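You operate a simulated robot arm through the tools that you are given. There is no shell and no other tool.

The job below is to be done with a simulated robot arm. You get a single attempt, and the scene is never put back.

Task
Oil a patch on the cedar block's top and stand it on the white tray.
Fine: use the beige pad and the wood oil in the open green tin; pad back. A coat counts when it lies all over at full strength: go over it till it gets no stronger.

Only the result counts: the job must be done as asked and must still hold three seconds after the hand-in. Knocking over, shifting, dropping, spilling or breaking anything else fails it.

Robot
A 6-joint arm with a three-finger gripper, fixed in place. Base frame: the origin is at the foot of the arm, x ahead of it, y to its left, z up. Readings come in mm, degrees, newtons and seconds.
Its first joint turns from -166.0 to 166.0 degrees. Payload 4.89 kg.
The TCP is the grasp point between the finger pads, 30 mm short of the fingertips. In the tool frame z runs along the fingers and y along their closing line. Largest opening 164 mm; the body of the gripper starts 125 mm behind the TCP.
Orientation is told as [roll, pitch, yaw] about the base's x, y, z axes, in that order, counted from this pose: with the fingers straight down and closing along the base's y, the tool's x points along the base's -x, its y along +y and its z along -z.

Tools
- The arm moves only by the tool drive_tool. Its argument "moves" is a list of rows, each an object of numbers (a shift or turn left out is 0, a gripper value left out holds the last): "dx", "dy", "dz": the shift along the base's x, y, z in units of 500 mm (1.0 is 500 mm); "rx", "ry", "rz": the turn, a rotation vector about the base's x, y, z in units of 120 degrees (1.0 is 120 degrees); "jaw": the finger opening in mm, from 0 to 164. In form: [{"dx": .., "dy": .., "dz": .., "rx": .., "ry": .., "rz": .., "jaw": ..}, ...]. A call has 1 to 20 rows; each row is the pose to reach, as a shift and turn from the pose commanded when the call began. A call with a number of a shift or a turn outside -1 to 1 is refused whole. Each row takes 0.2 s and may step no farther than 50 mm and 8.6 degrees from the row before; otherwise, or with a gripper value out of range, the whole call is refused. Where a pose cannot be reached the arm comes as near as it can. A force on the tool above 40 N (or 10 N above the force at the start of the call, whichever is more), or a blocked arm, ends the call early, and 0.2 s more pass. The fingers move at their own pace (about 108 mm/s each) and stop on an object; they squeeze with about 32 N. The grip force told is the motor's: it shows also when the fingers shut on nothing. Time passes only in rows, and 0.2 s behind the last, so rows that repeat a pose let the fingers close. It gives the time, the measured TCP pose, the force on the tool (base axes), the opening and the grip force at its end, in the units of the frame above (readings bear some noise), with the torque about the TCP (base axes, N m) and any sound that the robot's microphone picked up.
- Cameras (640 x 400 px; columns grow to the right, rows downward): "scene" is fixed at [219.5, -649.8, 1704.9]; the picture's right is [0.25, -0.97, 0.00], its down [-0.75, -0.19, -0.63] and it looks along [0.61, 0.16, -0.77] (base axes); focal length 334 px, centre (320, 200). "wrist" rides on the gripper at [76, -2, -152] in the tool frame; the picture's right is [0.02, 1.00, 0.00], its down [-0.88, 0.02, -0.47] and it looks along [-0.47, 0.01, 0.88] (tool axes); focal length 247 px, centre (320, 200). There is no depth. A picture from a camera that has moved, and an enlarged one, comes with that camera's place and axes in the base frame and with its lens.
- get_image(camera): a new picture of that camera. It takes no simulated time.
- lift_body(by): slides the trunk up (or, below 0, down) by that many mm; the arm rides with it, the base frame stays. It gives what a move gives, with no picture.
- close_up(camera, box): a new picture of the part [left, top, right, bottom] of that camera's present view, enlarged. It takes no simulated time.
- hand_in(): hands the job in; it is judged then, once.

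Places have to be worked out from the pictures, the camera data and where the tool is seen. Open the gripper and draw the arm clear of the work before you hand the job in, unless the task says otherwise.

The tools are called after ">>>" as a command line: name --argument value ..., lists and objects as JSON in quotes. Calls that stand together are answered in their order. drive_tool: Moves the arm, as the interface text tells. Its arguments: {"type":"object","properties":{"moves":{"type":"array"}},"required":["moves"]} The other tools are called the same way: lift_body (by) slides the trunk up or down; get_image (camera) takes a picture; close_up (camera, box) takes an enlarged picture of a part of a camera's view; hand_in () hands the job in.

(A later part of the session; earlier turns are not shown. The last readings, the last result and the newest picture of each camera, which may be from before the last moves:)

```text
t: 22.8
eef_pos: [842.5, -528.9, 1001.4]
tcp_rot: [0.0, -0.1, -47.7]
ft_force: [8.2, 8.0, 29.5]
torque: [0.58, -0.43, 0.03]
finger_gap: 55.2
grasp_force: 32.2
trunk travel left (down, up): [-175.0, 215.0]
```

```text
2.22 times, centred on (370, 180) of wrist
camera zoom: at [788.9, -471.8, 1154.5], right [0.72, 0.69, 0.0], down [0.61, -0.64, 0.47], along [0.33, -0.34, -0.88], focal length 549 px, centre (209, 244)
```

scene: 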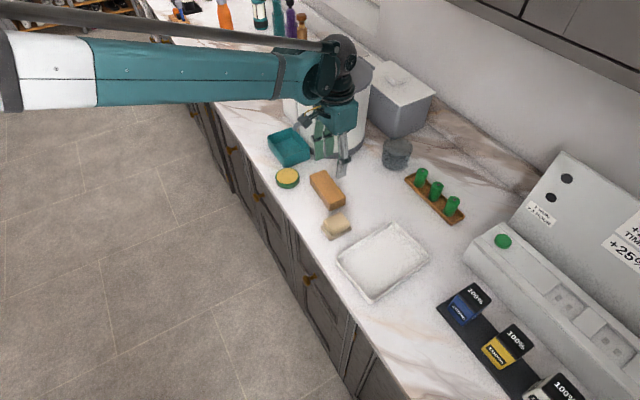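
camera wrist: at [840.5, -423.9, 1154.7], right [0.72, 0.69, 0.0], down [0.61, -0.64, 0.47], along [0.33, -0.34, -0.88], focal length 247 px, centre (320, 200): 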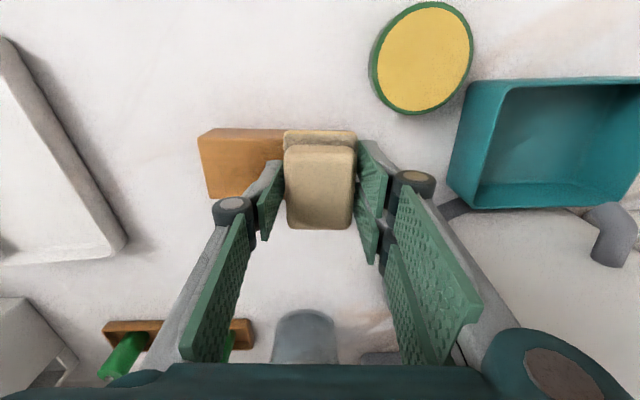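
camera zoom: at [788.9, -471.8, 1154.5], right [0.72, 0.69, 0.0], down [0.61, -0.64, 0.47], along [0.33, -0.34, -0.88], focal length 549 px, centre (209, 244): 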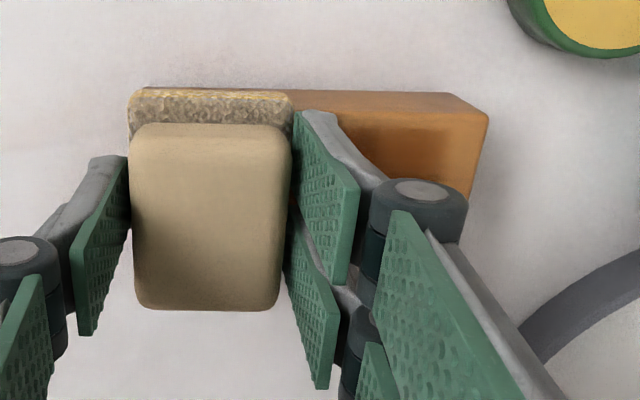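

The oiled top already looks darker than the sides. The force is near 29 N, so I ease up slightly and do several more full strokes.

>>> drive_tool --moves '[{"dx": 0.0178, "dy": 0.0162, "dz": 0.0008}, {"dx": 0.0355, "dy": 0.0323, "dz": 0.0008}, {"dx": 0.0533, "dy": 0.0485, "dz": 0.0006}, {"dx": 0.071, "dy": 0.0646, "dz": 0.0006}, {"dx": 0.0888, "dy": 0.0808, "dz": 0.0004}, {"dx": 0.1094, "dy": 0.0996, "dz": 0.0004}, {"dx": 0.1094, "dy": 0.0996, "dz": 0.0004}, {"dx": 0.0888, "dy": 0.0808, "dz": 0.0004}, {"dx": 0.071, "dy": 0.0646, "dz": 0.0006}, {"dx": 0.0533, "dy": 0.0485, "dz": 0.0006}, {"dx": 0.0355, "dy": 0.0323, "dz": 0.0008}, {"dx": 0.0178, "dy": 0.0162, "dz": 0.0008}, {"dx": -0.003, "dy": -0.0027, "dz": 0.0008}, {"dx": -0.003, "dy": -0.0027, "dz": 0.0008}, {"dx": 0.0178, "dy": 0.0162, "dz": 0.0008}, {"dx": 0.0355, "dy": 0.0323, "dz": 0.0008}, {"dx": 0.0533, "dy": 0.0485, "dz": 0.0006}, {"dx": 0.071, "dy": 0.0646, "dz": 0.0006}, {"dx": 0.0888, "dy": 0.0808, "dz": 0.0004}, {"dx": 0.1094, "dy": 0.0996, "dz": 0.0004}]'

>>> close_up --camera "scene" --box '[280, 140, 380, 230]'

>>> close_up --camera "wrist" --box '[160, 90, 420, 270]'

```text
t: 27.0
eef_pos: [897.2, -477.4, 1002.2]
tcp_rot: [0.1, 0.0, -47.7]
ft_force: [-2.9, -1.7, 8.5]
torque: [-0.1, 0.15, -0.02]
finger_gap: 55.4
grasp_force: 31.9
trunk travel left (down, up): [-175.0, 215.0]
```

```text
4.44 times, centred on (330, 185) of scene
camera zoom: at [219.5, -649.8, 1704.9], right [0.25, -0.97, 0.0], down [-0.75, -0.19, -0.63], along [0.61, 0.16, -0.77], focal length 1485 px, centre (276, 267)
```

zoom: 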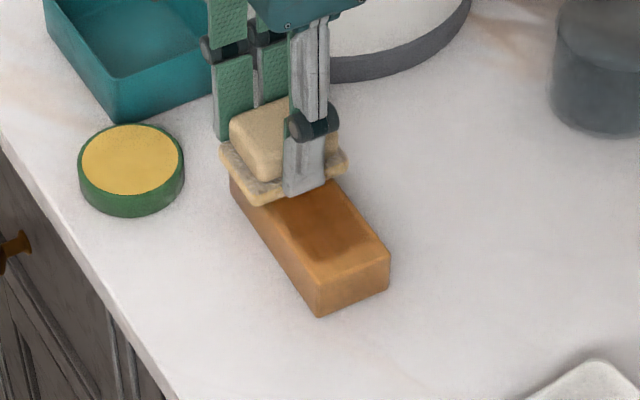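

```text
2.22 times, centred on (290, 180) of wrist
camera zoom: at [844.1, -421.8, 1154.4], right [0.72, 0.69, 0.0], down [0.61, -0.64, 0.47], along [0.33, -0.34, -0.88], focal length 549 px, centre (387, 244)
```

zoom: 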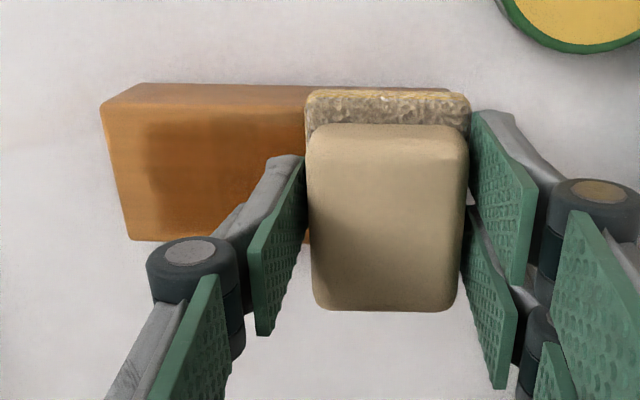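

A darker rectangle now shows on the top, inset from the block's edges, so the patch is taking the oil. I lift and move back above the tin to view the whole patch and re-soak the pad.

>>> drive_tool --moves '[{"dz": 0.01}, {"dz": 0.04}, {"dz": 0.07}, {"dx": 0.0, "dy": 0.05, "dz": 0.07, "rz": 0.008}, {"dx": -0.002, "dy": 0.11, "dz": 0.07, "rz": 0.016}, {"dx": -0.004, "dy": 0.17, "dz": 0.07, "rz": 0.024}, {"dx": -0.007, "dy": 0.2177, "dz": 0.07, "rz": 0.0317}, {"dx": -0.007, "dy": 0.2177, "dz": 0.03, "rz": 0.0317}]'

>>> close_up --camera "scene" --box '[300, 165, 360, 215]'

>>> get_image --camera "wrist"

>>> close_up --camera "scene" --box '[265, 130, 325, 190]'

```text
t: 28.8
eef_pos: [893.7, -367.8, 1017.7]
tcp_rot: [0.1, 0.0, -43.9]
ft_force: [0.0, 1.1, 0.9]
torque: [-0.06, -0.1, -0.01]
finger_gap: 55.2
grasp_force: 32.3
trunk travel left (down, up): [-175.0, 215.0]
```

```text
8.00 times, centred on (330, 190) of scene
camera zoom: at [219.5, -649.8, 1704.9], right [0.25, -0.97, 0.0], down [-0.75, -0.19, -0.63], along [0.61, 0.16, -0.77], focal length 2673 px, centre (240, 280)
```

zoom: 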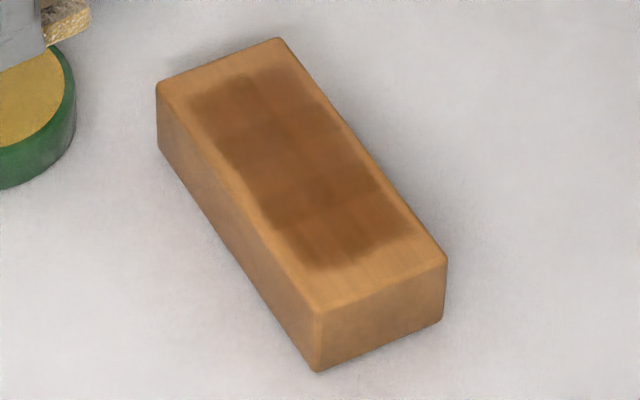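

```text
taken
camera wrist: at [837.5, -315.8, 1169.6], right [0.68, 0.74, 0.0], down [0.65, -0.6, 0.47], along [0.35, -0.32, -0.88], focal length 247 px, centre (320, 200)
```

wrist: 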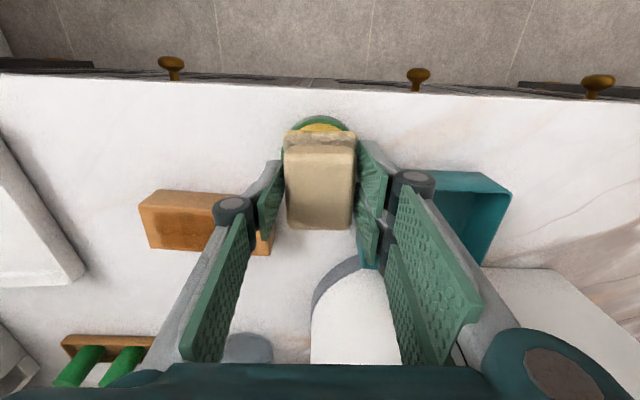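

```text
6.67 times, centred on (295, 160) of scene
camera zoom: at [219.5, -649.8, 1704.9], right [0.25, -0.97, 0.0], down [-0.75, -0.19, -0.63], along [0.61, 0.16, -0.77], focal length 2227 px, centre (487, 467)
```

zoom: 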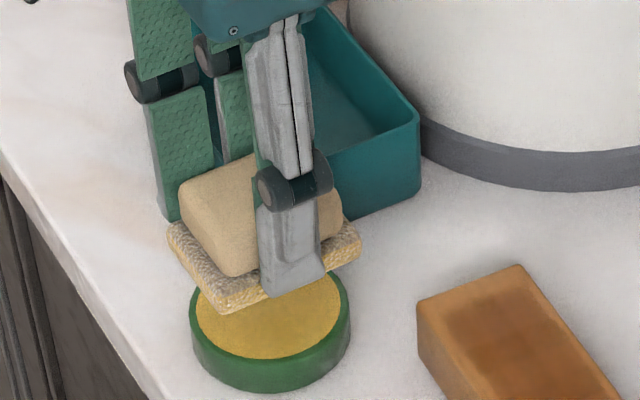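

The patch is a grid of cells with uneven darkness, so it needs more oil. I dip the pad again, down to a light contact around z=983.3, then hold and lift slowly.

>>> drive_tool --moves '[{"dz": -0.03}, {"dz": -0.055}, {"dz": -0.0645}, {"dz": -0.067}, {"dz": -0.0677}, {"dz": -0.0677}, {"dz": -0.0677}, {"dz": -0.0677}]'

>>> drive_tool --moves '[{"dz": 0.001}, {"dz": 0.003}, {"dz": 0.008}, {"dz": 0.016}, {"dz": 0.03}, {"dz": 0.03}, {"dz": 0.03}, {"dz": 0.03}]'

>>> close_up --camera "scene" --box '[265, 130, 325, 190]'

```text
t: 30.6
eef_pos: [893.7, -370.5, 983.1]
tcp_rot: [0.0, 0.0, -43.9]
ft_force: [-0.4, 2.3, 2.6]
torque: [0.04, 0.01, 0.02]
finger_gap: 55.0
grasp_force: 31.7
trunk travel left (down, up): [-175.0, 215.0]
```

```text
t: 32.4
eef_pos: [894.3, -369.8, 997.0]
tcp_rot: [0.0, 0.0, -43.9]
ft_force: [0.7, -0.3, -0.8]
torque: [0.0, -0.01, -0.01]
finger_gap: 55.2
grasp_force: 32.2
trunk travel left (down, up): [-175.0, 215.0]
```

```text
6.67 times, centred on (295, 160) of scene
camera zoom: at [219.5, -649.8, 1704.9], right [0.25, -0.97, 0.0], down [-0.75, -0.19, -0.63], along [0.61, 0.16, -0.77], focal length 2227 px, centre (487, 467)
```

zoom: 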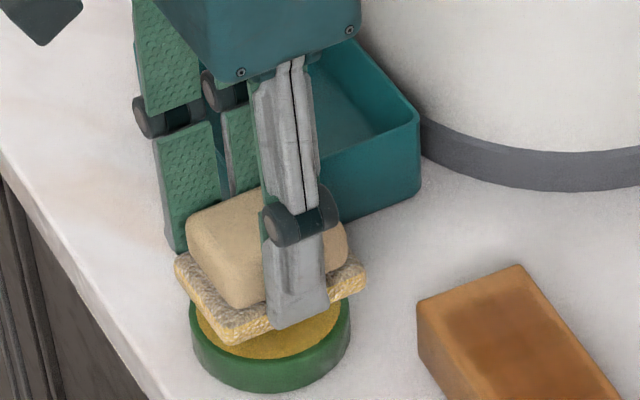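

The second dip touched lightly at 2.6 N and the sole is yellow again. I carry it back over the block centre and feel for contact.

>>> drive_tool --moves '[{"dz": 0.0634}, {"dx": -0.012, "dy": -0.067, "dz": 0.0634, "rz": -0.008}, {"dx": -0.025, "dy": -0.135, "dz": 0.0634, "rz": -0.016}, {"dx": -0.037, "dy": -0.202, "dz": 0.0634, "rz": -0.024}, {"dx": -0.0492, "dy": -0.2689, "dz": 0.0634, "rz": -0.0317}, {"dx": -0.0492, "dy": -0.2689, "dz": 0.0234, "rz": -0.0317}, {"dx": -0.0492, "dy": -0.2689, "dz": 0.0084, "rz": -0.0317}, {"dx": -0.0492, "dy": -0.2689, "dz": 0.0064, "rz": -0.0317}]'

```text
t: 34.2
eef_pos: [869.9, -504.4, 1002.9]
tcp_rot: [0.0, 0.0, -47.7]
ft_force: [2.2, -0.7, 9.5]
torque: [-0.07, -0.08, 0.01]
finger_gap: 55.4
grasp_force: 31.6
trunk travel left (down, up): [-175.0, 215.0]
```

The force is 9.5 N, a good rubbing pressure. I run a series of full-length strokes at this height.

>>> drive_tool --moves '[{"dx": 0.0192, "dy": 0.0175}, {"dx": 0.0385, "dy": 0.035}, {"dx": 0.0562, "dy": 0.0511}, {"dx": 0.0385, "dy": 0.035}, {"dx": 0.0192, "dy": 0.0175}, {"dx": 0.0, "dy": 0.0}, {"dx": -0.0192, "dy": -0.0175, "dz": 0.0003}, {"dx": -0.0385, "dy": -0.035, "dz": 0.0006}, {"dx": -0.0562, "dy": -0.0511, "dz": 0.0008}, {"dx": -0.0385, "dy": -0.035, "dz": 0.0006}, {"dx": -0.0192, "dy": -0.0175, "dz": 0.0003}, {"dx": 0.0, "dy": 0.0}, {"dx": 0.0192, "dy": 0.0175}, {"dx": 0.0385, "dy": 0.035}, {"dx": 0.0562, "dy": 0.0511}, {"dx": 0.0385, "dy": 0.035}, {"dx": 0.0192, "dy": 0.0175}, {"dx": 0.0, "dy": 0.0}, {"dx": -0.0192, "dy": -0.0175, "dz": 0.0003}, {"dx": -0.0385, "dy": -0.035, "dz": 0.0006}]'

>>> close_up --camera "scene" --box '[300, 165, 360, 215]'

>>> close_up --camera "wrist" --box '[240, 90, 500, 270]'

```text
t: 38.4
eef_pos: [850.3, -520.0, 1003.3]
tcp_rot: [0.0, 0.0, -47.6]
ft_force: [4.9, 4.1, 18.6]
torque: [0.2, -0.24, -0.02]
finger_gap: 55.0
grasp_force: 32.5
trunk travel left (down, up): [-175.0, 215.0]
```

```text
8.00 times, centred on (330, 190) of scene
camera zoom: at [219.5, -649.8, 1704.9], right [0.25, -0.97, 0.0], down [-0.75, -0.19, -0.63], along [0.61, 0.16, -0.77], focal length 2673 px, centre (240, 280)
```

zoom: 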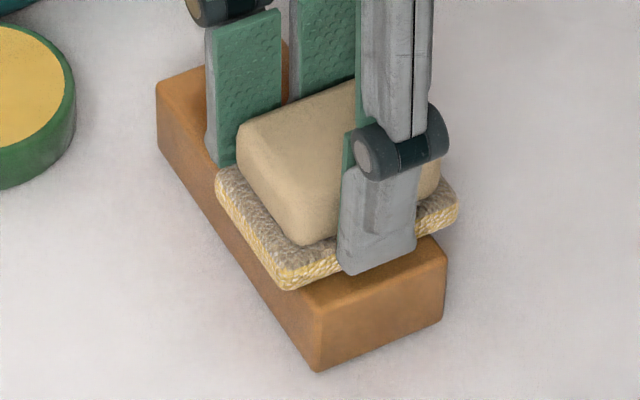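

```text
2.22 times, centred on (370, 180) of wrist
camera zoom: at [796.6, -464.7, 1154.2], right [0.72, 0.69, 0.0], down [0.61, -0.64, 0.47], along [0.33, -0.34, -0.88], focal length 549 px, centre (209, 244)
```

zoom: 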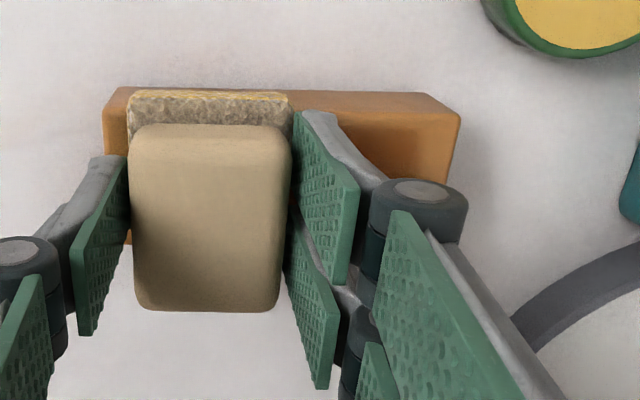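

The block hasn't shifted. I continue with another set of strokes, ending at the far end.

>>> drive_tool --moves '[{"dx": -0.0177, "dy": -0.0162, "dz": 0.0002}, {"dx": 0.0, "dy": 0.0}, {"dx": 0.0192, "dy": 0.0175, "dz": -0.0003}, {"dx": 0.0385, "dy": 0.035, "dz": -0.0006}, {"dx": 0.0577, "dy": 0.0525, "dz": -0.0006}, {"dx": 0.0769, "dy": 0.07, "dz": -0.0006}, {"dx": 0.0947, "dy": 0.0861, "dz": -0.0006}, {"dx": 0.0769, "dy": 0.07, "dz": -0.0006}, {"dx": 0.0577, "dy": 0.0525, "dz": -0.0006}, {"dx": 0.0385, "dy": 0.035, "dz": -0.0006}, {"dx": 0.0192, "dy": 0.0175, "dz": -0.0003}, {"dx": 0.0, "dy": 0.0}, {"dx": -0.0177, "dy": -0.0162, "dz": 0.0002}, {"dx": 0.0, "dy": 0.0}, {"dx": 0.0192, "dy": 0.0175, "dz": -0.0003}, {"dx": 0.0385, "dy": 0.035, "dz": -0.0006}, {"dx": 0.0577, "dy": 0.0525, "dz": -0.0006}, {"dx": 0.0769, "dy": 0.07, "dz": -0.0006}, {"dx": 0.0947, "dy": 0.0861, "dz": -0.0006}]'

>>> close_up --camera "scene" --box '[300, 165, 360, 215]'

>>> close_up --camera "wrist" --box '[160, 90, 420, 270]'

```text
t: 42.4
eef_pos: [897.6, -479.1, 1001.7]
tcp_rot: [0.0, -0.1, -47.7]
ft_force: [-4.4, -5.1, 14.7]
torque: [-0.13, 0.16, -0.02]
finger_gap: 55.2
grasp_force: 32.0
trunk travel left (down, up): [-175.0, 215.0]
```

```text
8.00 times, centred on (330, 190) of scene
camera zoom: at [219.5, -649.8, 1704.9], right [0.25, -0.97, 0.0], down [-0.75, -0.19, -0.63], along [0.61, 0.16, -0.77], focal length 2673 px, centre (240, 280)
```

zoom: 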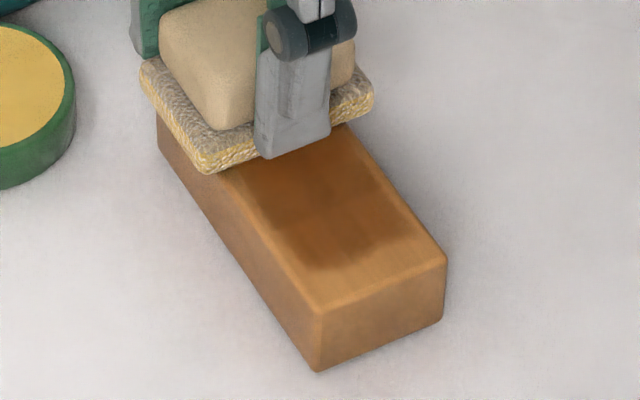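

```text
2.22 times, centred on (290, 180) of wrist
camera zoom: at [842.9, -422.8, 1154.0], right [0.72, 0.69, 0.0], down [0.61, -0.64, 0.47], along [0.33, -0.34, -0.88], focal length 549 px, centre (387, 244)
```

zoom: 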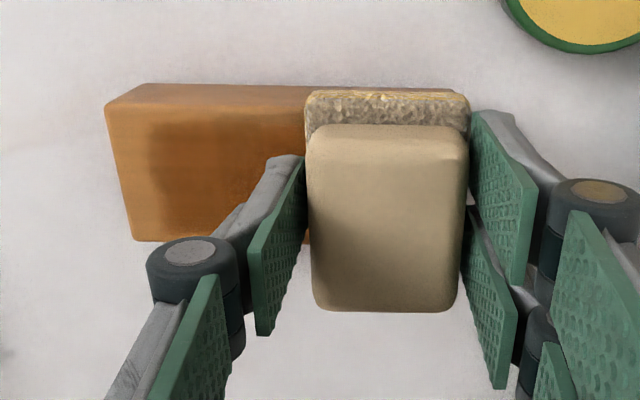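

I lift off and move back above the tin to judge the patch's evenness.

>>> drive_tool --moves '[{"dz": 0.01}, {"dz": 0.04}, {"dz": 0.07}, {"dx": 0.0, "dy": 0.05, "dz": 0.07, "rz": 0.008}, {"dx": -0.002, "dy": 0.11, "dz": 0.07, "rz": 0.016}, {"dx": -0.004, "dy": 0.17, "dz": 0.07, "rz": 0.024}, {"dx": -0.007, "dy": 0.2177, "dz": 0.07, "rz": 0.0317}, {"dx": -0.007, "dy": 0.2177, "dz": 0.03, "rz": 0.0317}]'

>>> close_up --camera "scene" --box '[300, 165, 360, 215]'

>>> close_up --camera "wrist" --box '[120, 170, 280, 270]'

```text
t: 44.2
eef_pos: [891.1, -368.5, 1017.3]
tcp_rot: [0.1, 0.0, -43.8]
ft_force: [-0.2, -0.5, 0.4]
torque: [-0.09, -0.09, -0.03]
finger_gap: 55.1
grasp_force: 31.7
trunk travel left (down, up): [-175.0, 215.0]
```

```text
8.00 times, centred on (330, 190) of scene
camera zoom: at [219.5, -649.8, 1704.9], right [0.25, -0.97, 0.0], down [-0.75, -0.19, -0.63], along [0.61, 0.16, -0.77], focal length 2673 px, centre (240, 280)
```

zoom: 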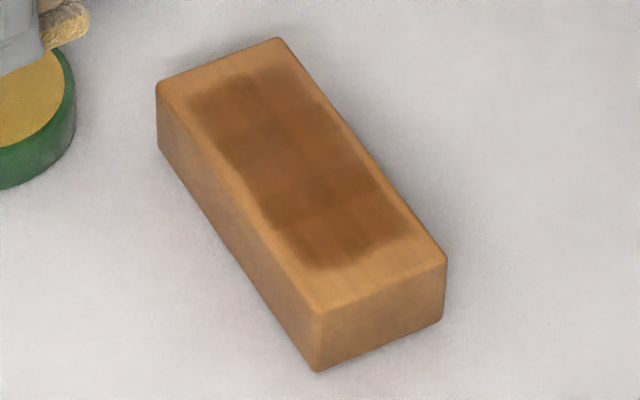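

```text
4.00 times, centred on (200, 220) of wrist
camera zoom: at [834.9, -316.0, 1169.3], right [0.68, 0.74, 0.0], down [0.65, -0.6, 0.47], along [0.35, -0.32, -0.88], focal length 988 px, centre (800, 120)
```

zoom: 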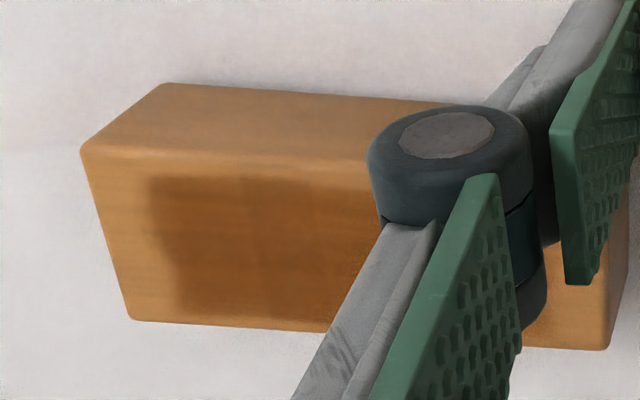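

The patch measures about 97 by 39 mm, centred on the block, and looks much the same as before the second pass. I zoom in further so I can compare after another pass.

>>> close_up --camera "scene" --box '[316, 170, 352, 200]'

>>> get_image --camera "scene"

```text
13.33 times, centred on (334, 185) of scene
camera zoom: at [219.5, -649.8, 1704.9], right [0.25, -0.97, 0.0], down [-0.75, -0.19, -0.63], along [0.61, 0.16, -0.77], focal length 4455 px, centre (133, 400)
```

zoom: 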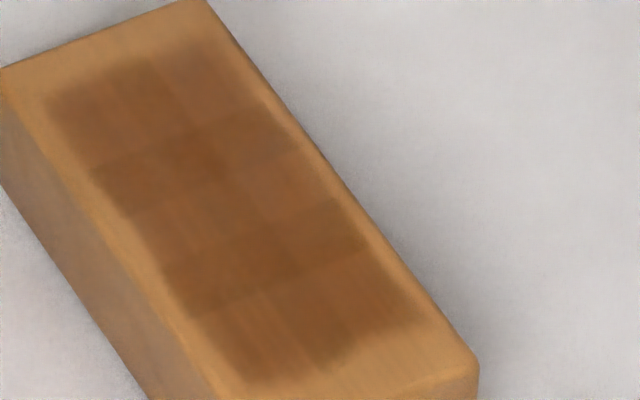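

```text
taken
```

scene: 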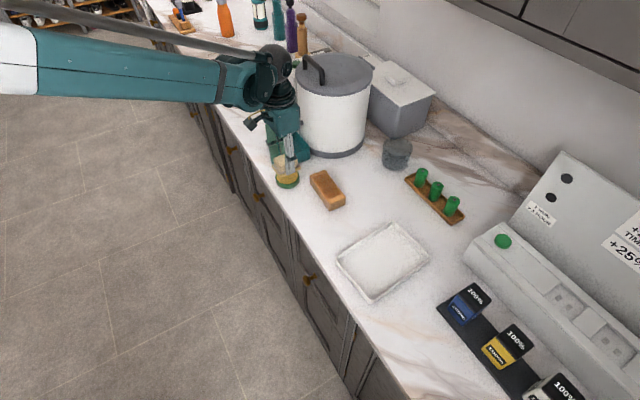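

The patch shows a 2 by 5 grid with slight shade differences. I'll dip once more and do another thorough pass, then compare at this same zoom.

>>> drive_tool --moves '[{"dz": -0.03}, {"dz": -0.055}, {"dz": -0.0645}, {"dz": -0.067}, {"dz": -0.0677}, {"dz": -0.0677}, {"dz": -0.0677}, {"dz": -0.0677}, {"dz": -0.0677}]'

>>> drive_tool --moves '[{"dz": 0.001}, {"dz": 0.003}, {"dz": 0.008}, {"dz": 0.016}, {"dz": 0.03}, {"dz": 0.03}, {"dz": 0.03}, {"dz": 0.03}]'

>>> drive_tool --moves '[{"dz": 0.0634}, {"dx": -0.012, "dy": -0.067, "dz": 0.0634, "rz": -0.008}, {"dx": -0.025, "dy": -0.135, "dz": 0.0634, "rz": -0.016}, {"dx": -0.037, "dy": -0.202, "dz": 0.0634, "rz": -0.024}, {"dx": -0.0492, "dy": -0.2689, "dz": 0.0634, "rz": -0.0317}, {"dx": -0.0492, "dy": -0.2689, "dz": 0.0234, "rz": -0.0317}, {"dx": -0.0492, "dy": -0.2689, "dz": 0.0094, "rz": -0.0317}, {"dx": -0.0492, "dy": -0.2689, "dz": 0.0074, "rz": -0.0317}]'

```text
t: 46.2
eef_pos: [894.6, -369.6, 982.1]
tcp_rot: [0.0, 0.0, -44.0]
ft_force: [1.4, -1.8, 13.2]
torque: [-0.11, -0.11, -0.03]
finger_gap: 55.6
grasp_force: 32.0
trunk travel left (down, up): [-175.0, 215.0]
```

```text
t: 48.0
eef_pos: [894.7, -369.1, 996.4]
tcp_rot: [0.0, -0.1, -43.9]
ft_force: [0.6, -0.3, -0.8]
torque: [-0.02, -0.01, -0.02]
finger_gap: 55.1
grasp_force: 32.4
trunk travel left (down, up): [-175.0, 215.0]
```

```text
t: 49.8
eef_pos: [869.9, -504.5, 1001.8]
tcp_rot: [0.0, -0.1, -47.6]
ft_force: [3.4, -4.5, 17.6]
torque: [-0.05, -0.23, 0.0]
finger_gap: 55.2
grasp_force: 31.8
trunk travel left (down, up): [-175.0, 215.0]
```

Contact force is 17.6 N. I do a stroke series with small side offsets of ±5 mm, so the whole patch is covered evenly.

>>> drive_tool --moves '[{"dx": 0.0192, "dy": 0.0175, "dz": 0.0003}, {"dx": 0.0385, "dy": 0.035, "dz": 0.0003}, {"dx": 0.0562, "dy": 0.0511, "dz": 0.0003}, {"dx": 0.0452, "dy": 0.0276, "dz": 0.0003}, {"dx": 0.0259, "dy": 0.0101, "dz": 0.0003}, {"dx": 0.0067, "dy": -0.0074, "dz": 0.0003}, {"dx": -0.0125, "dy": -0.0249, "dz": 0.0005}, {"dx": -0.0318, "dy": -0.0424, "dz": 0.0007}, {"dx": -0.0495, "dy": -0.0585, "dz": 0.001}, {"dx": -0.0452, "dy": -0.0276, "dz": 0.0007}, {"dx": -0.0259, "dy": -0.0101, "dz": 0.0005}, {"dx": -0.0067, "dy": 0.0074, "dz": 0.0003}, {"dx": 0.0125, "dy": 0.0249, "dz": 0.0003}, {"dx": 0.0318, "dy": 0.0424, "dz": 0.0003}, {"dx": 0.0495, "dy": 0.0585, "dz": 0.0003}, {"dx": 0.0385, "dy": 0.035, "dz": 0.0003}, {"dx": 0.0192, "dy": 0.0175, "dz": 0.0003}, {"dx": 0.0, "dy": 0.0, "dz": 0.0003}, {"dx": -0.0192, "dy": -0.0175, "dz": 0.0005}, {"dx": -0.0385, "dy": -0.035, "dz": 0.0007}]'

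>>> close_up --camera "scene" --box '[300, 165, 360, 215]'

```text
t: 54.0
eef_pos: [850.8, -521.4, 1000.4]
tcp_rot: [0.0, 0.0, -47.8]
ft_force: [3.4, 2.8, 14.5]
torque: [0.17, -0.19, -0.02]
finger_gap: 55.4
grasp_force: 32.4
trunk travel left (down, up): [-175.0, 215.0]
```

```text
8.00 times, centred on (330, 190) of scene
camera zoom: at [219.5, -649.8, 1704.9], right [0.25, -0.97, 0.0], down [-0.75, -0.19, -0.63], along [0.61, 0.16, -0.77], focal length 2673 px, centre (240, 280)
```

zoom: 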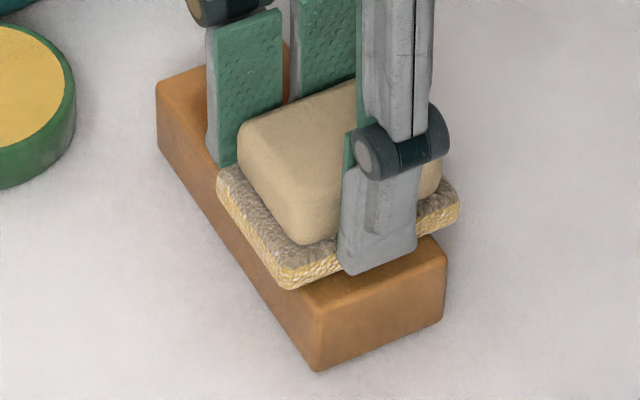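

One more full back-and-forth, ending at the near end. Then I lift and move toward the pad's home spot to view the patch.

>>> drive_tool --moves '[{"dx": -0.0177, "dy": -0.0162, "dz": 0.0002}, {"dx": 0.0, "dy": 0.0}, {"dx": 0.0192, "dy": 0.0175, "dz": -0.0002}, {"dx": 0.0385, "dy": 0.035, "dz": -0.0004}, {"dx": 0.0577, "dy": 0.0525, "dz": -0.0004}, {"dx": 0.0769, "dy": 0.07, "dz": -0.0004}, {"dx": 0.0947, "dy": 0.0861, "dz": -0.0004}, {"dx": 0.0769, "dy": 0.07, "dz": -0.0004}, {"dx": 0.0577, "dy": 0.0525, "dz": -0.0004}, {"dx": 0.0385, "dy": 0.035, "dz": -0.0004}, {"dx": 0.0192, "dy": 0.0175, "dz": -0.0002}, {"dx": 0.0, "dy": 0.0}, {"dx": -0.0177, "dy": -0.0162, "dz": 0.0002}, {"dx": -0.0177, "dy": -0.0162, "dz": 0.02}, {"dx": -0.0177, "dy": -0.0162, "dz": 0.07}]'

>>> drive_tool --moves '[{"dx": -0.09, "dy": -0.02, "rz": 0.015}, {"dx": -0.186, "dy": -0.042, "rz": 0.0317}, {"dx": -0.186, "dy": -0.042, "rz": 0.0317}]'

>>> close_up --camera "scene" --box '[316, 170, 352, 200]'

>>> close_up --camera "scene" --box '[300, 165, 360, 215]'

>>> get_image --camera "wrist"

```text
t: 57.2
eef_pos: [842.0, -528.7, 1035.3]
tcp_rot: [0.0, 0.0, -47.6]
ft_force: [0.3, -0.5, -1.5]
torque: [0.11, 0.1, 0.02]
finger_gap: 55.3
grasp_force: 31.6
trunk travel left (down, up): [-175.0, 215.0]
```

```text
t: 58.0
eef_pos: [748.9, -550.7, 1037.1]
tcp_rot: [0.0, 0.0, -43.9]
ft_force: [-1.8, 0.2, 0.2]
torque: [-0.04, -0.1, -0.03]
finger_gap: 55.4
grasp_force: 32.3
trunk travel left (down, up): [-175.0, 215.0]
```

```text
13.33 times, centred on (334, 185) of scene
camera zoom: at [219.5, -649.8, 1704.9], right [0.25, -0.97, 0.0], down [-0.75, -0.19, -0.63], along [0.61, 0.16, -0.77], focal length 4455 px, centre (133, 400)
```

zoom: 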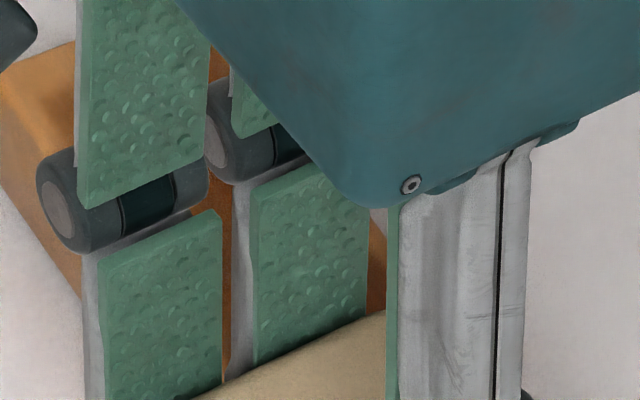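

```text
8.00 times, centred on (330, 190) of scene
camera zoom: at [219.5, -649.8, 1704.9], right [0.25, -0.97, 0.0], down [-0.75, -0.19, -0.63], along [0.61, 0.16, -0.77], focal length 2673 px, centre (240, 280)
```

zoom: 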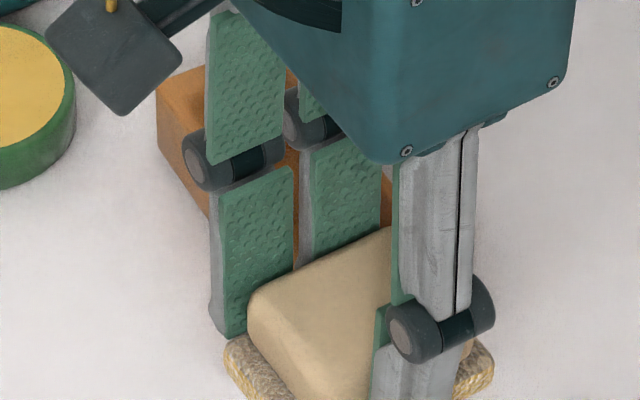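

```text
taken
camera wrist: at [692.6, -498.3, 1189.5], right [0.68, 0.74, 0.0], down [0.65, -0.6, 0.47], along [0.35, -0.32, -0.88], focal length 247 px, centre (320, 200)
```

wrist: 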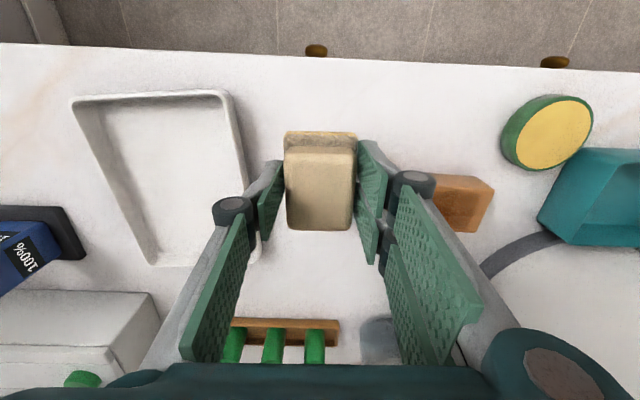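

The gripper blocks the view, so I sidestep about 140 mm in +y to let the scene camera see the block.

>>> drive_tool --moves '[{"dy": 0.09, "dz": 0.02}, {"dy": 0.18, "dz": 0.04}, {"dy": 0.27, "dz": 0.04}]'

>>> close_up --camera "scene" --box '[316, 170, 352, 200]'

>>> close_up --camera "scene" --box '[300, 165, 360, 215]'

>>> get_image --camera "wrist"

```text
t: 58.8
eef_pos: [747.5, -415.5, 1055.3]
tcp_rot: [-0.1, 0.0, -43.9]
ft_force: [1.2, -1.5, -1.1]
torque: [0.2, -0.01, 0.0]
finger_gap: 55.2
grasp_force: 31.7
trunk travel left (down, up): [-175.0, 215.0]
```

```text
13.33 times, centred on (334, 185) of scene
camera zoom: at [219.5, -649.8, 1704.9], right [0.25, -0.97, 0.0], down [-0.75, -0.19, -0.63], along [0.61, 0.16, -0.77], focal length 4455 px, centre (133, 400)
```

zoom: 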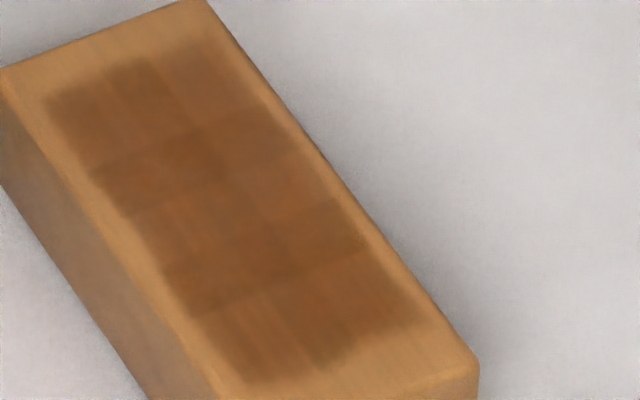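

```text
8.00 times, centred on (330, 190) of scene
camera zoom: at [219.5, -649.8, 1704.9], right [0.25, -0.97, 0.0], down [-0.75, -0.19, -0.63], along [0.61, 0.16, -0.77], focal length 2673 px, centre (240, 280)
```

zoom: 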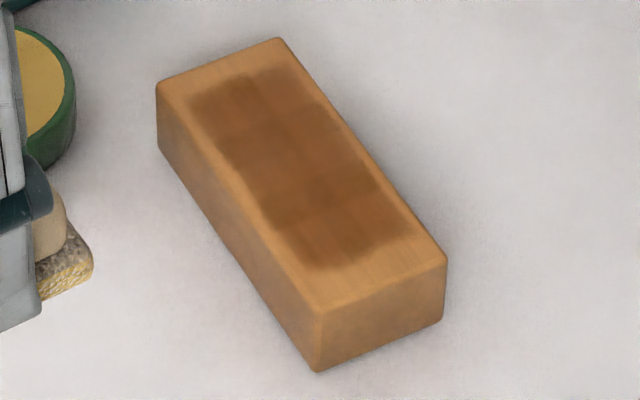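

```text
taken
camera wrist: at [689.9, -362.2, 1206.9], right [0.68, 0.74, 0.0], down [0.65, -0.6, 0.47], along [0.35, -0.32, -0.88], focal length 247 px, centre (320, 200)
```

wrist: 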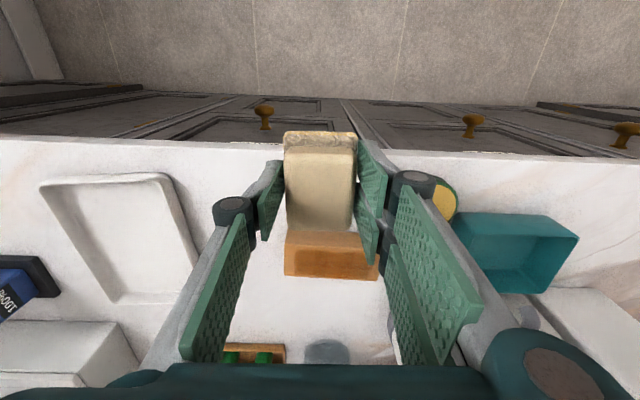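

The patch looks nearly unchanged, maybe slightly more even than after pass two. To be sure it has stopped getting stronger, I'll do one more dip and pass; first I go back above the tin.

>>> drive_tool --moves '[{"dx": 0.08, "dy": 0.025}, {"dx": 0.16, "dy": 0.05}, {"dx": 0.24, "dy": 0.076}, {"dx": 0.2914, "dy": 0.092}, {"dx": 0.2914, "dy": 0.092, "dz": -0.05}, {"dx": 0.2914, "dy": 0.092, "dz": -0.0804}]'

>>> close_up --camera "scene" --box '[265, 130, 325, 190]'

>>> close_up --camera "scene" --box '[316, 170, 352, 200]'

```text
t: 60.2
eef_pos: [895.6, -368.0, 1014.2]
tcp_rot: [0.0, 0.0, -43.9]
ft_force: [0.3, 0.3, -0.1]
torque: [-0.01, -0.02, -0.03]
finger_gap: 55.2
grasp_force: 31.6
trunk travel left (down, up): [-175.0, 215.0]
```

```text
6.67 times, centred on (295, 160) of scene
camera zoom: at [219.5, -649.8, 1704.9], right [0.25, -0.97, 0.0], down [-0.75, -0.19, -0.63], along [0.61, 0.16, -0.77], focal length 2227 px, centre (487, 467)
```

zoom: 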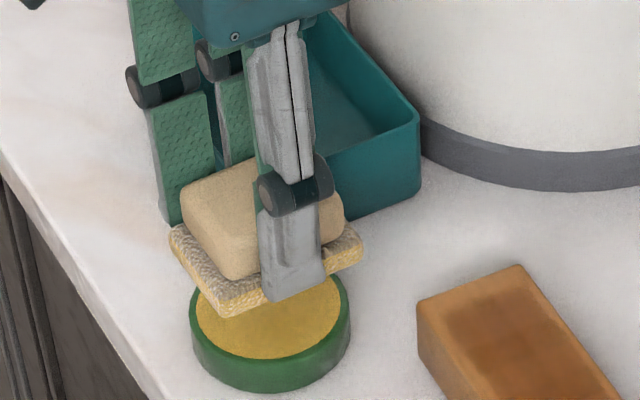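

```text
13.33 times, centred on (334, 185) of scene
camera zoom: at [219.5, -649.8, 1704.9], right [0.25, -0.97, 0.0], down [-0.75, -0.19, -0.63], along [0.61, 0.16, -0.77], focal length 4455 px, centre (133, 400)
```

zoom: 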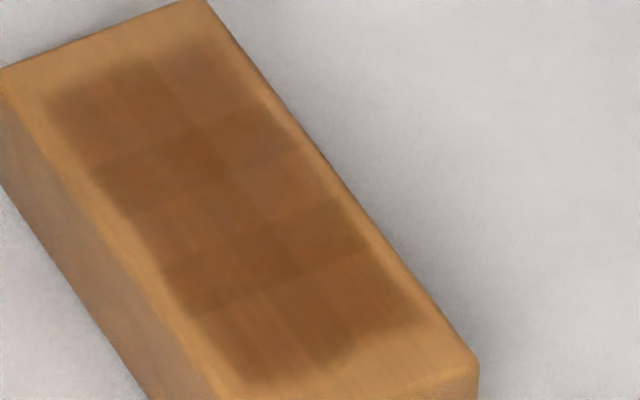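

From the same arm position the patch looks practically the same as after pass two. I do the final dip and pass anyway, as confirmation.

>>> drive_tool --moves '[{"dz": -0.03}, {"dz": -0.055}, {"dz": -0.0645}, {"dz": -0.067}, {"dz": -0.0677}, {"dz": -0.0677}, {"dz": -0.0677}, {"dz": -0.0677}, {"dz": -0.0677}]'

>>> drive_tool --moves '[{"dz": 0.001}, {"dz": 0.003}, {"dz": 0.008}, {"dz": 0.016}, {"dz": 0.03}, {"dz": 0.03}, {"dz": 0.03}, {"dz": 0.03}]'

>>> drive_tool --moves '[{"dz": 0.0634}, {"dx": -0.012, "dy": -0.067, "dz": 0.0634, "rz": -0.008}, {"dx": -0.025, "dy": -0.135, "dz": 0.0634, "rz": -0.016}, {"dx": -0.037, "dy": -0.202, "dz": 0.0634, "rz": -0.024}, {"dx": -0.0492, "dy": -0.2689, "dz": 0.0634, "rz": -0.0317}, {"dx": -0.0492, "dy": -0.2689, "dz": 0.0234, "rz": -0.0317}, {"dx": -0.0492, "dy": -0.2689, "dz": 0.0094, "rz": -0.0317}, {"dx": -0.0492, "dy": -0.2689, "dz": 0.0072, "rz": -0.0317}]'

```text
t: 62.2
eef_pos: [894.6, -369.2, 982.2]
tcp_rot: [-0.1, 0.1, -43.8]
ft_force: [5.1, -2.6, 19.3]
torque: [-0.09, -0.26, -0.01]
finger_gap: 55.6
grasp_force: 32.2
trunk travel left (down, up): [-175.0, 215.0]
```

```text
t: 64.0
eef_pos: [895.1, -369.3, 997.6]
tcp_rot: [0.0, 0.0, -43.9]
ft_force: [-0.2, -0.2, -1.1]
torque: [-0.02, -0.03, 0.0]
finger_gap: 55.2
grasp_force: 32.0
trunk travel left (down, up): [-175.0, 215.0]
```

```text
t: 65.8
eef_pos: [868.9, -504.6, 1002.1]
tcp_rot: [0.0, 0.0, -47.7]
ft_force: [-1.4, -1.3, 3.3]
torque: [0.03, 0.02, 0.0]
finger_gap: 55.5
grasp_force: 31.9
trunk travel left (down, up): [-175.0, 215.0]
```

Contact is light at 3.3 N, so I press about 0.5 mm lower and run the full stroke series with small side offsets.

>>> drive_tool --moves '[{"dx": 0.0192, "dy": 0.0175, "dz": -0.001}, {"dx": 0.0385, "dy": 0.035, "dz": -0.001}, {"dx": 0.0562, "dy": 0.0511, "dz": -0.001}, {"dx": 0.0439, "dy": 0.0291, "dz": -0.001}, {"dx": 0.0246, "dy": 0.0116, "dz": -0.001}, {"dx": 0.0054, "dy": -0.0059, "dz": -0.001}, {"dx": -0.0138, "dy": -0.0234, "dz": -0.0008}, {"dx": -0.0331, "dy": -0.0409, "dz": -0.0006}, {"dx": -0.0508, "dy": -0.057, "dz": -0.0004}, {"dx": -0.0439, "dy": -0.0291, "dz": -0.0006}, {"dx": -0.0246, "dy": -0.0116, "dz": -0.0008}, {"dx": -0.0054, "dy": 0.0059, "dz": -0.001}, {"dx": 0.0138, "dy": 0.0234, "dz": -0.001}, {"dx": 0.0331, "dy": 0.0409, "dz": -0.001}, {"dx": 0.0508, "dy": 0.057, "dz": -0.001}, {"dx": 0.0385, "dy": 0.035, "dz": -0.001}, {"dx": 0.0192, "dy": 0.0175, "dz": -0.001}, {"dx": 0.0, "dy": 0.0, "dz": -0.001}, {"dx": -0.0192, "dy": -0.0175, "dz": -0.0008}, {"dx": -0.0385, "dy": -0.035, "dz": -0.0006}]'

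>>> drive_tool --moves '[{"dx": -0.0177, "dy": -0.0162, "dz": 0.0002}, {"dx": 0.0, "dy": 0.0}, {"dx": 0.0192, "dy": 0.0175, "dz": -0.0002}, {"dx": 0.0385, "dy": 0.035, "dz": -0.0004}, {"dx": 0.0577, "dy": 0.0525, "dz": -0.0004}, {"dx": 0.0769, "dy": 0.07, "dz": -0.0004}, {"dx": 0.0947, "dy": 0.0861, "dz": -0.0004}, {"dx": 0.0769, "dy": 0.07, "dz": -0.0004}, {"dx": 0.0577, "dy": 0.0525, "dz": -0.0004}, {"dx": 0.0385, "dy": 0.035, "dz": -0.0004}, {"dx": 0.0192, "dy": 0.0175, "dz": -0.0002}, {"dx": 0.0, "dy": 0.0}, {"dx": -0.0177, "dy": -0.0162, "dz": 0.0002}, {"dx": 0.0, "dy": 0.0}, {"dx": 0.0192, "dy": 0.0175, "dz": -0.0002}, {"dx": 0.0385, "dy": 0.035, "dz": -0.0004}, {"dx": 0.0577, "dy": 0.0525, "dz": -0.0004}, {"dx": 0.0769, "dy": 0.07, "dz": -0.0004}, {"dx": 0.0947, "dy": 0.0861, "dz": -0.0004}]'

```text
t: 70.0
eef_pos: [850.3, -522.0, 1001.9]
tcp_rot: [-0.1, -0.1, -47.6]
ft_force: [6.5, 4.9, 25.8]
torque: [0.4, -0.4, -0.03]
finger_gap: 55.2
grasp_force: 32.2
trunk travel left (down, up): [-175.0, 215.0]
```

```text
t: 74.0
eef_pos: [898.3, -478.4, 1001.1]
tcp_rot: [0.0, 0.0, -47.7]
ft_force: [-3.5, -2.3, 9.7]
torque: [-0.09, 0.06, -0.01]
finger_gap: 55.1
grasp_force: 32.1
trunk travel left (down, up): [-175.0, 215.0]
```

I lift and return to the same spot above the tin, so the patch can be compared under identical conditions.

>>> drive_tool --moves '[{"dz": 0.01}, {"dz": 0.04}, {"dz": 0.07}, {"dx": 0.0, "dy": 0.05, "dz": 0.07, "rz": 0.008}, {"dx": -0.002, "dy": 0.11, "dz": 0.07, "rz": 0.016}, {"dx": -0.004, "dy": 0.17, "dz": 0.07, "rz": 0.024}, {"dx": -0.007, "dy": 0.2177, "dz": 0.07, "rz": 0.0317}, {"dx": -0.007, "dy": 0.2177, "dz": 0.0315, "rz": 0.0317}]'

>>> close_up --camera "scene" --box '[316, 170, 352, 200]'

>>> close_up --camera "scene" --box '[260, 130, 380, 230]'

```text
t: 75.8
eef_pos: [894.0, -369.0, 1016.9]
tcp_rot: [0.0, 0.0, -43.9]
ft_force: [-0.4, -0.1, 0.7]
torque: [-0.09, -0.1, -0.02]
finger_gap: 55.3
grasp_force: 32.0
trunk travel left (down, up): [-175.0, 215.0]
```

```text
13.33 times, centred on (334, 185) of scene
camera zoom: at [219.5, -649.8, 1704.9], right [0.25, -0.97, 0.0], down [-0.75, -0.19, -0.63], along [0.61, 0.16, -0.77], focal length 4455 px, centre (133, 400)
```

zoom: 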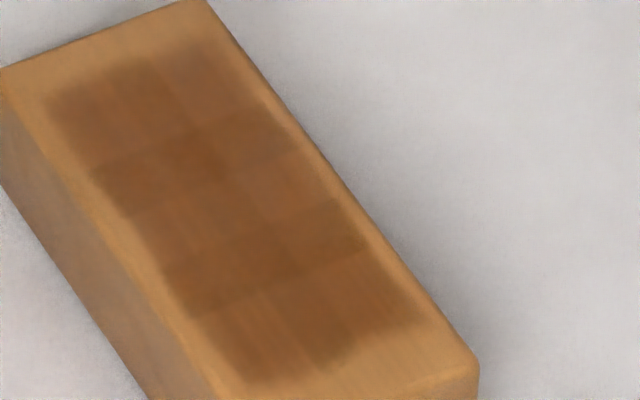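

```text
4.00 times, centred on (320, 180) of scene
camera zoom: at [219.5, -649.8, 1704.9], right [0.25, -0.97, 0.0], down [-0.75, -0.19, -0.63], along [0.61, 0.16, -0.77], focal length 1336 px, centre (320, 280)
```

zoom: 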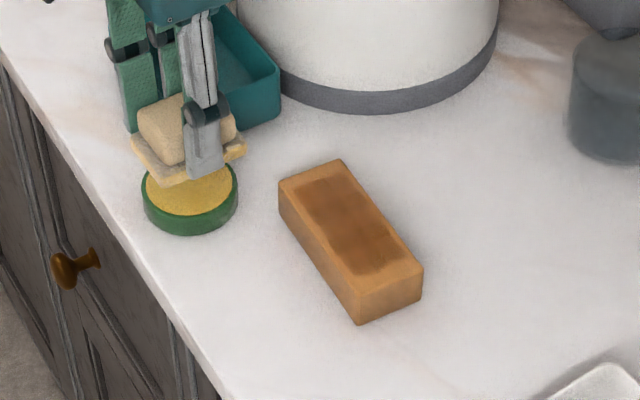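

The patch is identical to the previous view, so the coat is at full strength, and the tin hasn't moved. I now carry the pad back to its original spot at (748.4,-559.8).

>>> drive_tool --moves '[{"dz": 0.057}, {"dx": -0.0487, "dy": -0.063, "dz": 0.057}, {"dx": -0.0975, "dy": -0.126, "dz": 0.057}, {"dx": -0.1462, "dy": -0.189, "dz": 0.057}, {"dx": -0.195, "dy": -0.252, "dz": 0.057}, {"dx": -0.2437, "dy": -0.3153, "dz": 0.057}, {"dx": -0.2924, "dy": -0.3783, "dz": 0.057}, {"dx": -0.2924, "dy": -0.3783, "dz": -0.02}, {"dx": -0.2924, "dy": -0.3783, "dz": -0.08}, {"dx": -0.2924, "dy": -0.3783, "dz": -0.101}]'

>>> close_up --camera "scene" --box '[270, 170, 390, 270]'

>>> close_up --camera "wrist" --box '[220, 120, 420, 290]'

```text
t: 78.0
eef_pos: [747.6, -559.9, 965.2]
tcp_rot: [0.0, 0.0, -44.0]
ft_force: [-0.3, -0.5, -1.0]
torque: [0.03, -0.03, -0.05]
finger_gap: 55.1
grasp_force: 32.0
trunk travel left (down, up): [-175.0, 215.0]
```

```text
4.00 times, centred on (330, 220) of scene
camera zoom: at [219.5, -649.8, 1704.9], right [0.25, -0.97, 0.0], down [-0.75, -0.19, -0.63], along [0.61, 0.16, -0.77], focal length 1336 px, centre (280, 120)
```

zoom: 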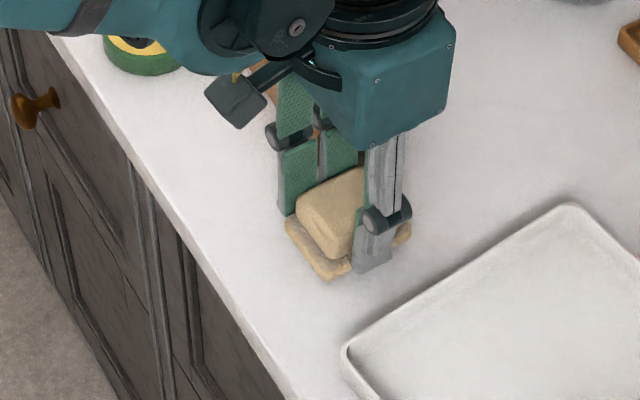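

```text
2.35 times, centred on (320, 205) of wrist
camera zoom: at [691.2, -507.2, 1117.2], right [0.68, 0.74, 0.0], down [0.65, -0.6, 0.47], along [0.35, -0.32, -0.88], focal length 581 px, centre (320, 188)
```

zoom: 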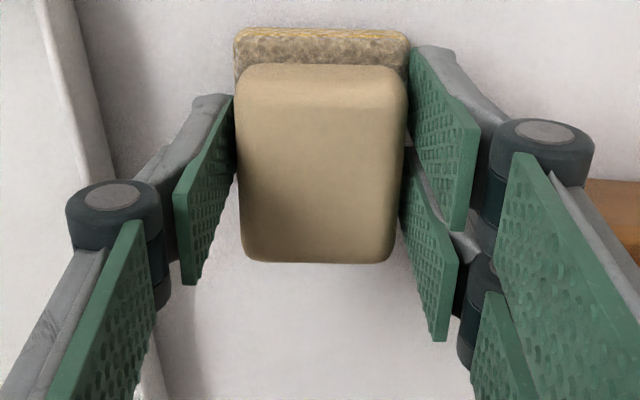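

No contact at z=966. I lower in small steps until the pad touches the counter.

>>> drive_tool --moves '[{"dz": -0.004}, {"dz": -0.008}]'

>>> drive_tool --moves '[{"dz": -0.0012}, {"dz": -0.002}]'

```text
t: 78.6
eef_pos: [748.7, -558.8, 961.7]
tcp_rot: [0.0, -0.1, -43.8]
ft_force: [0.1, -0.1, -0.6]
torque: [-0.03, -0.01, -0.02]
finger_gap: 55.3
grasp_force: 31.4
trunk travel left (down, up): [-175.0, 215.0]
```

```text
t: 79.2
eef_pos: [749.1, -558.8, 960.0]
tcp_rot: [0.0, 0.0, -43.9]
ft_force: [-0.7, -0.3, -0.8]
torque: [0.0, -0.01, 0.01]
finger_gap: 55.2
grasp_force: 31.9
trunk travel left (down, up): [-175.0, 215.0]
```

Still no contact at z=961. I keep stepping down by about 0.6 mm.

>>> drive_tool --moves '[{"dz": -0.0012}]'

>>> drive_tool --moves '[{"dz": -0.0012}]'

```text
t: 79.6
eef_pos: [748.2, -559.8, 958.3]
tcp_rot: [0.1, 0.1, -43.9]
ft_force: [-1.2, -0.4, -1.2]
torque: [-0.01, 0.0, -0.03]
finger_gap: 55.2
grasp_force: 31.8
trunk travel left (down, up): [-175.0, 215.0]
```

```text
t: 80.0
eef_pos: [749.8, -558.4, 960.8]
tcp_rot: [0.1, 0.0, -43.9]
ft_force: [2.8, -2.2, 11.2]
torque: [-0.01, -0.16, 0.01]
finger_gap: 55.5
grasp_force: 31.8
trunk travel left (down, up): [-175.0, 215.0]
```

Contact at 11 N: the pad is on the counter at its home. I open the fingers to 68 mm and look.

>>> drive_tool --moves '[{"dz": 0.0006, "jaw": 55}, {"dz": 0.0006, "jaw": 60}, {"dz": 0.0006, "jaw": 68}, {"dz": 0.0006, "jaw": 68}]'

>>> close_up --camera "wrist" --box '[220, 120, 420, 290]'

```text
t: 81.0
eef_pos: [748.9, -559.0, 958.4]
tcp_rot: [0.0, 0.0, -43.9]
ft_force: [0.0, 0.0, -1.0]
torque: [0.01, 0.0, 0.05]
finger_gap: 68.0
grasp_force: 0.1
trunk travel left (down, up): [-175.0, 215.0]
```

```text
2.35 times, centred on (320, 205) of wrist
camera zoom: at [691.5, -506.1, 1111.8], right [0.68, 0.74, 0.0], down [0.65, -0.6, 0.47], along [0.35, -0.32, -0.88], focal length 581 px, centre (320, 188)
```

zoom: 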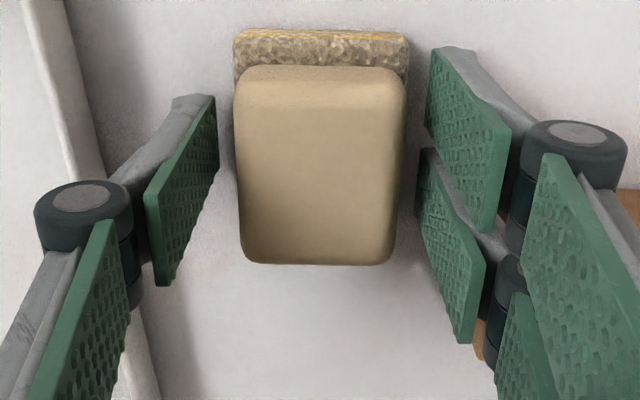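

The pad is released and standing free. I lift straight up and check its position against the original.

>>> drive_tool --moves '[{"dz": 0.03}, {"dz": 0.1}, {"dz": 0.2}]'

>>> get_image --camera "wrist"

>>> close_up --camera "scene" --box '[270, 150, 390, 250]'

```text
t: 81.8
eef_pos: [748.7, -559.3, 1059.3]
tcp_rot: [0.0, 0.0, -43.9]
ft_force: [1.9, -1.4, -0.7]
torque: [0.13, 0.19, 0.02]
finger_gap: 68.2
grasp_force: 0.0
trunk travel left (down, up): [-175.0, 215.0]
```

```text
taken
camera wrist: at [691.4, -507.3, 1211.8], right [0.68, 0.74, 0.0], down [0.65, -0.6, 0.47], along [0.35, -0.32, -0.88], focal length 247 px, centre (320, 200)
```

wrist: 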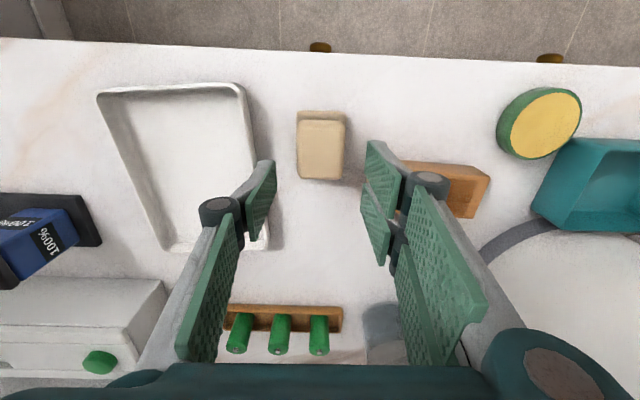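

```text
4.00 times, centred on (330, 200) of scene
camera zoom: at [219.5, -649.8, 1704.9], right [0.25, -0.97, 0.0], down [-0.75, -0.19, -0.63], along [0.61, 0.16, -0.77], focal length 1336 px, centre (280, 200)
```

zoom: 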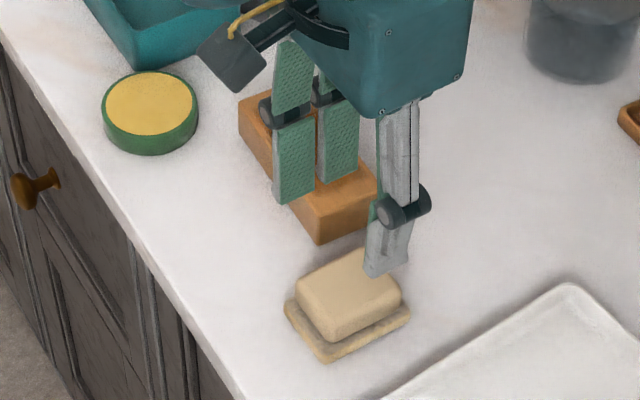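

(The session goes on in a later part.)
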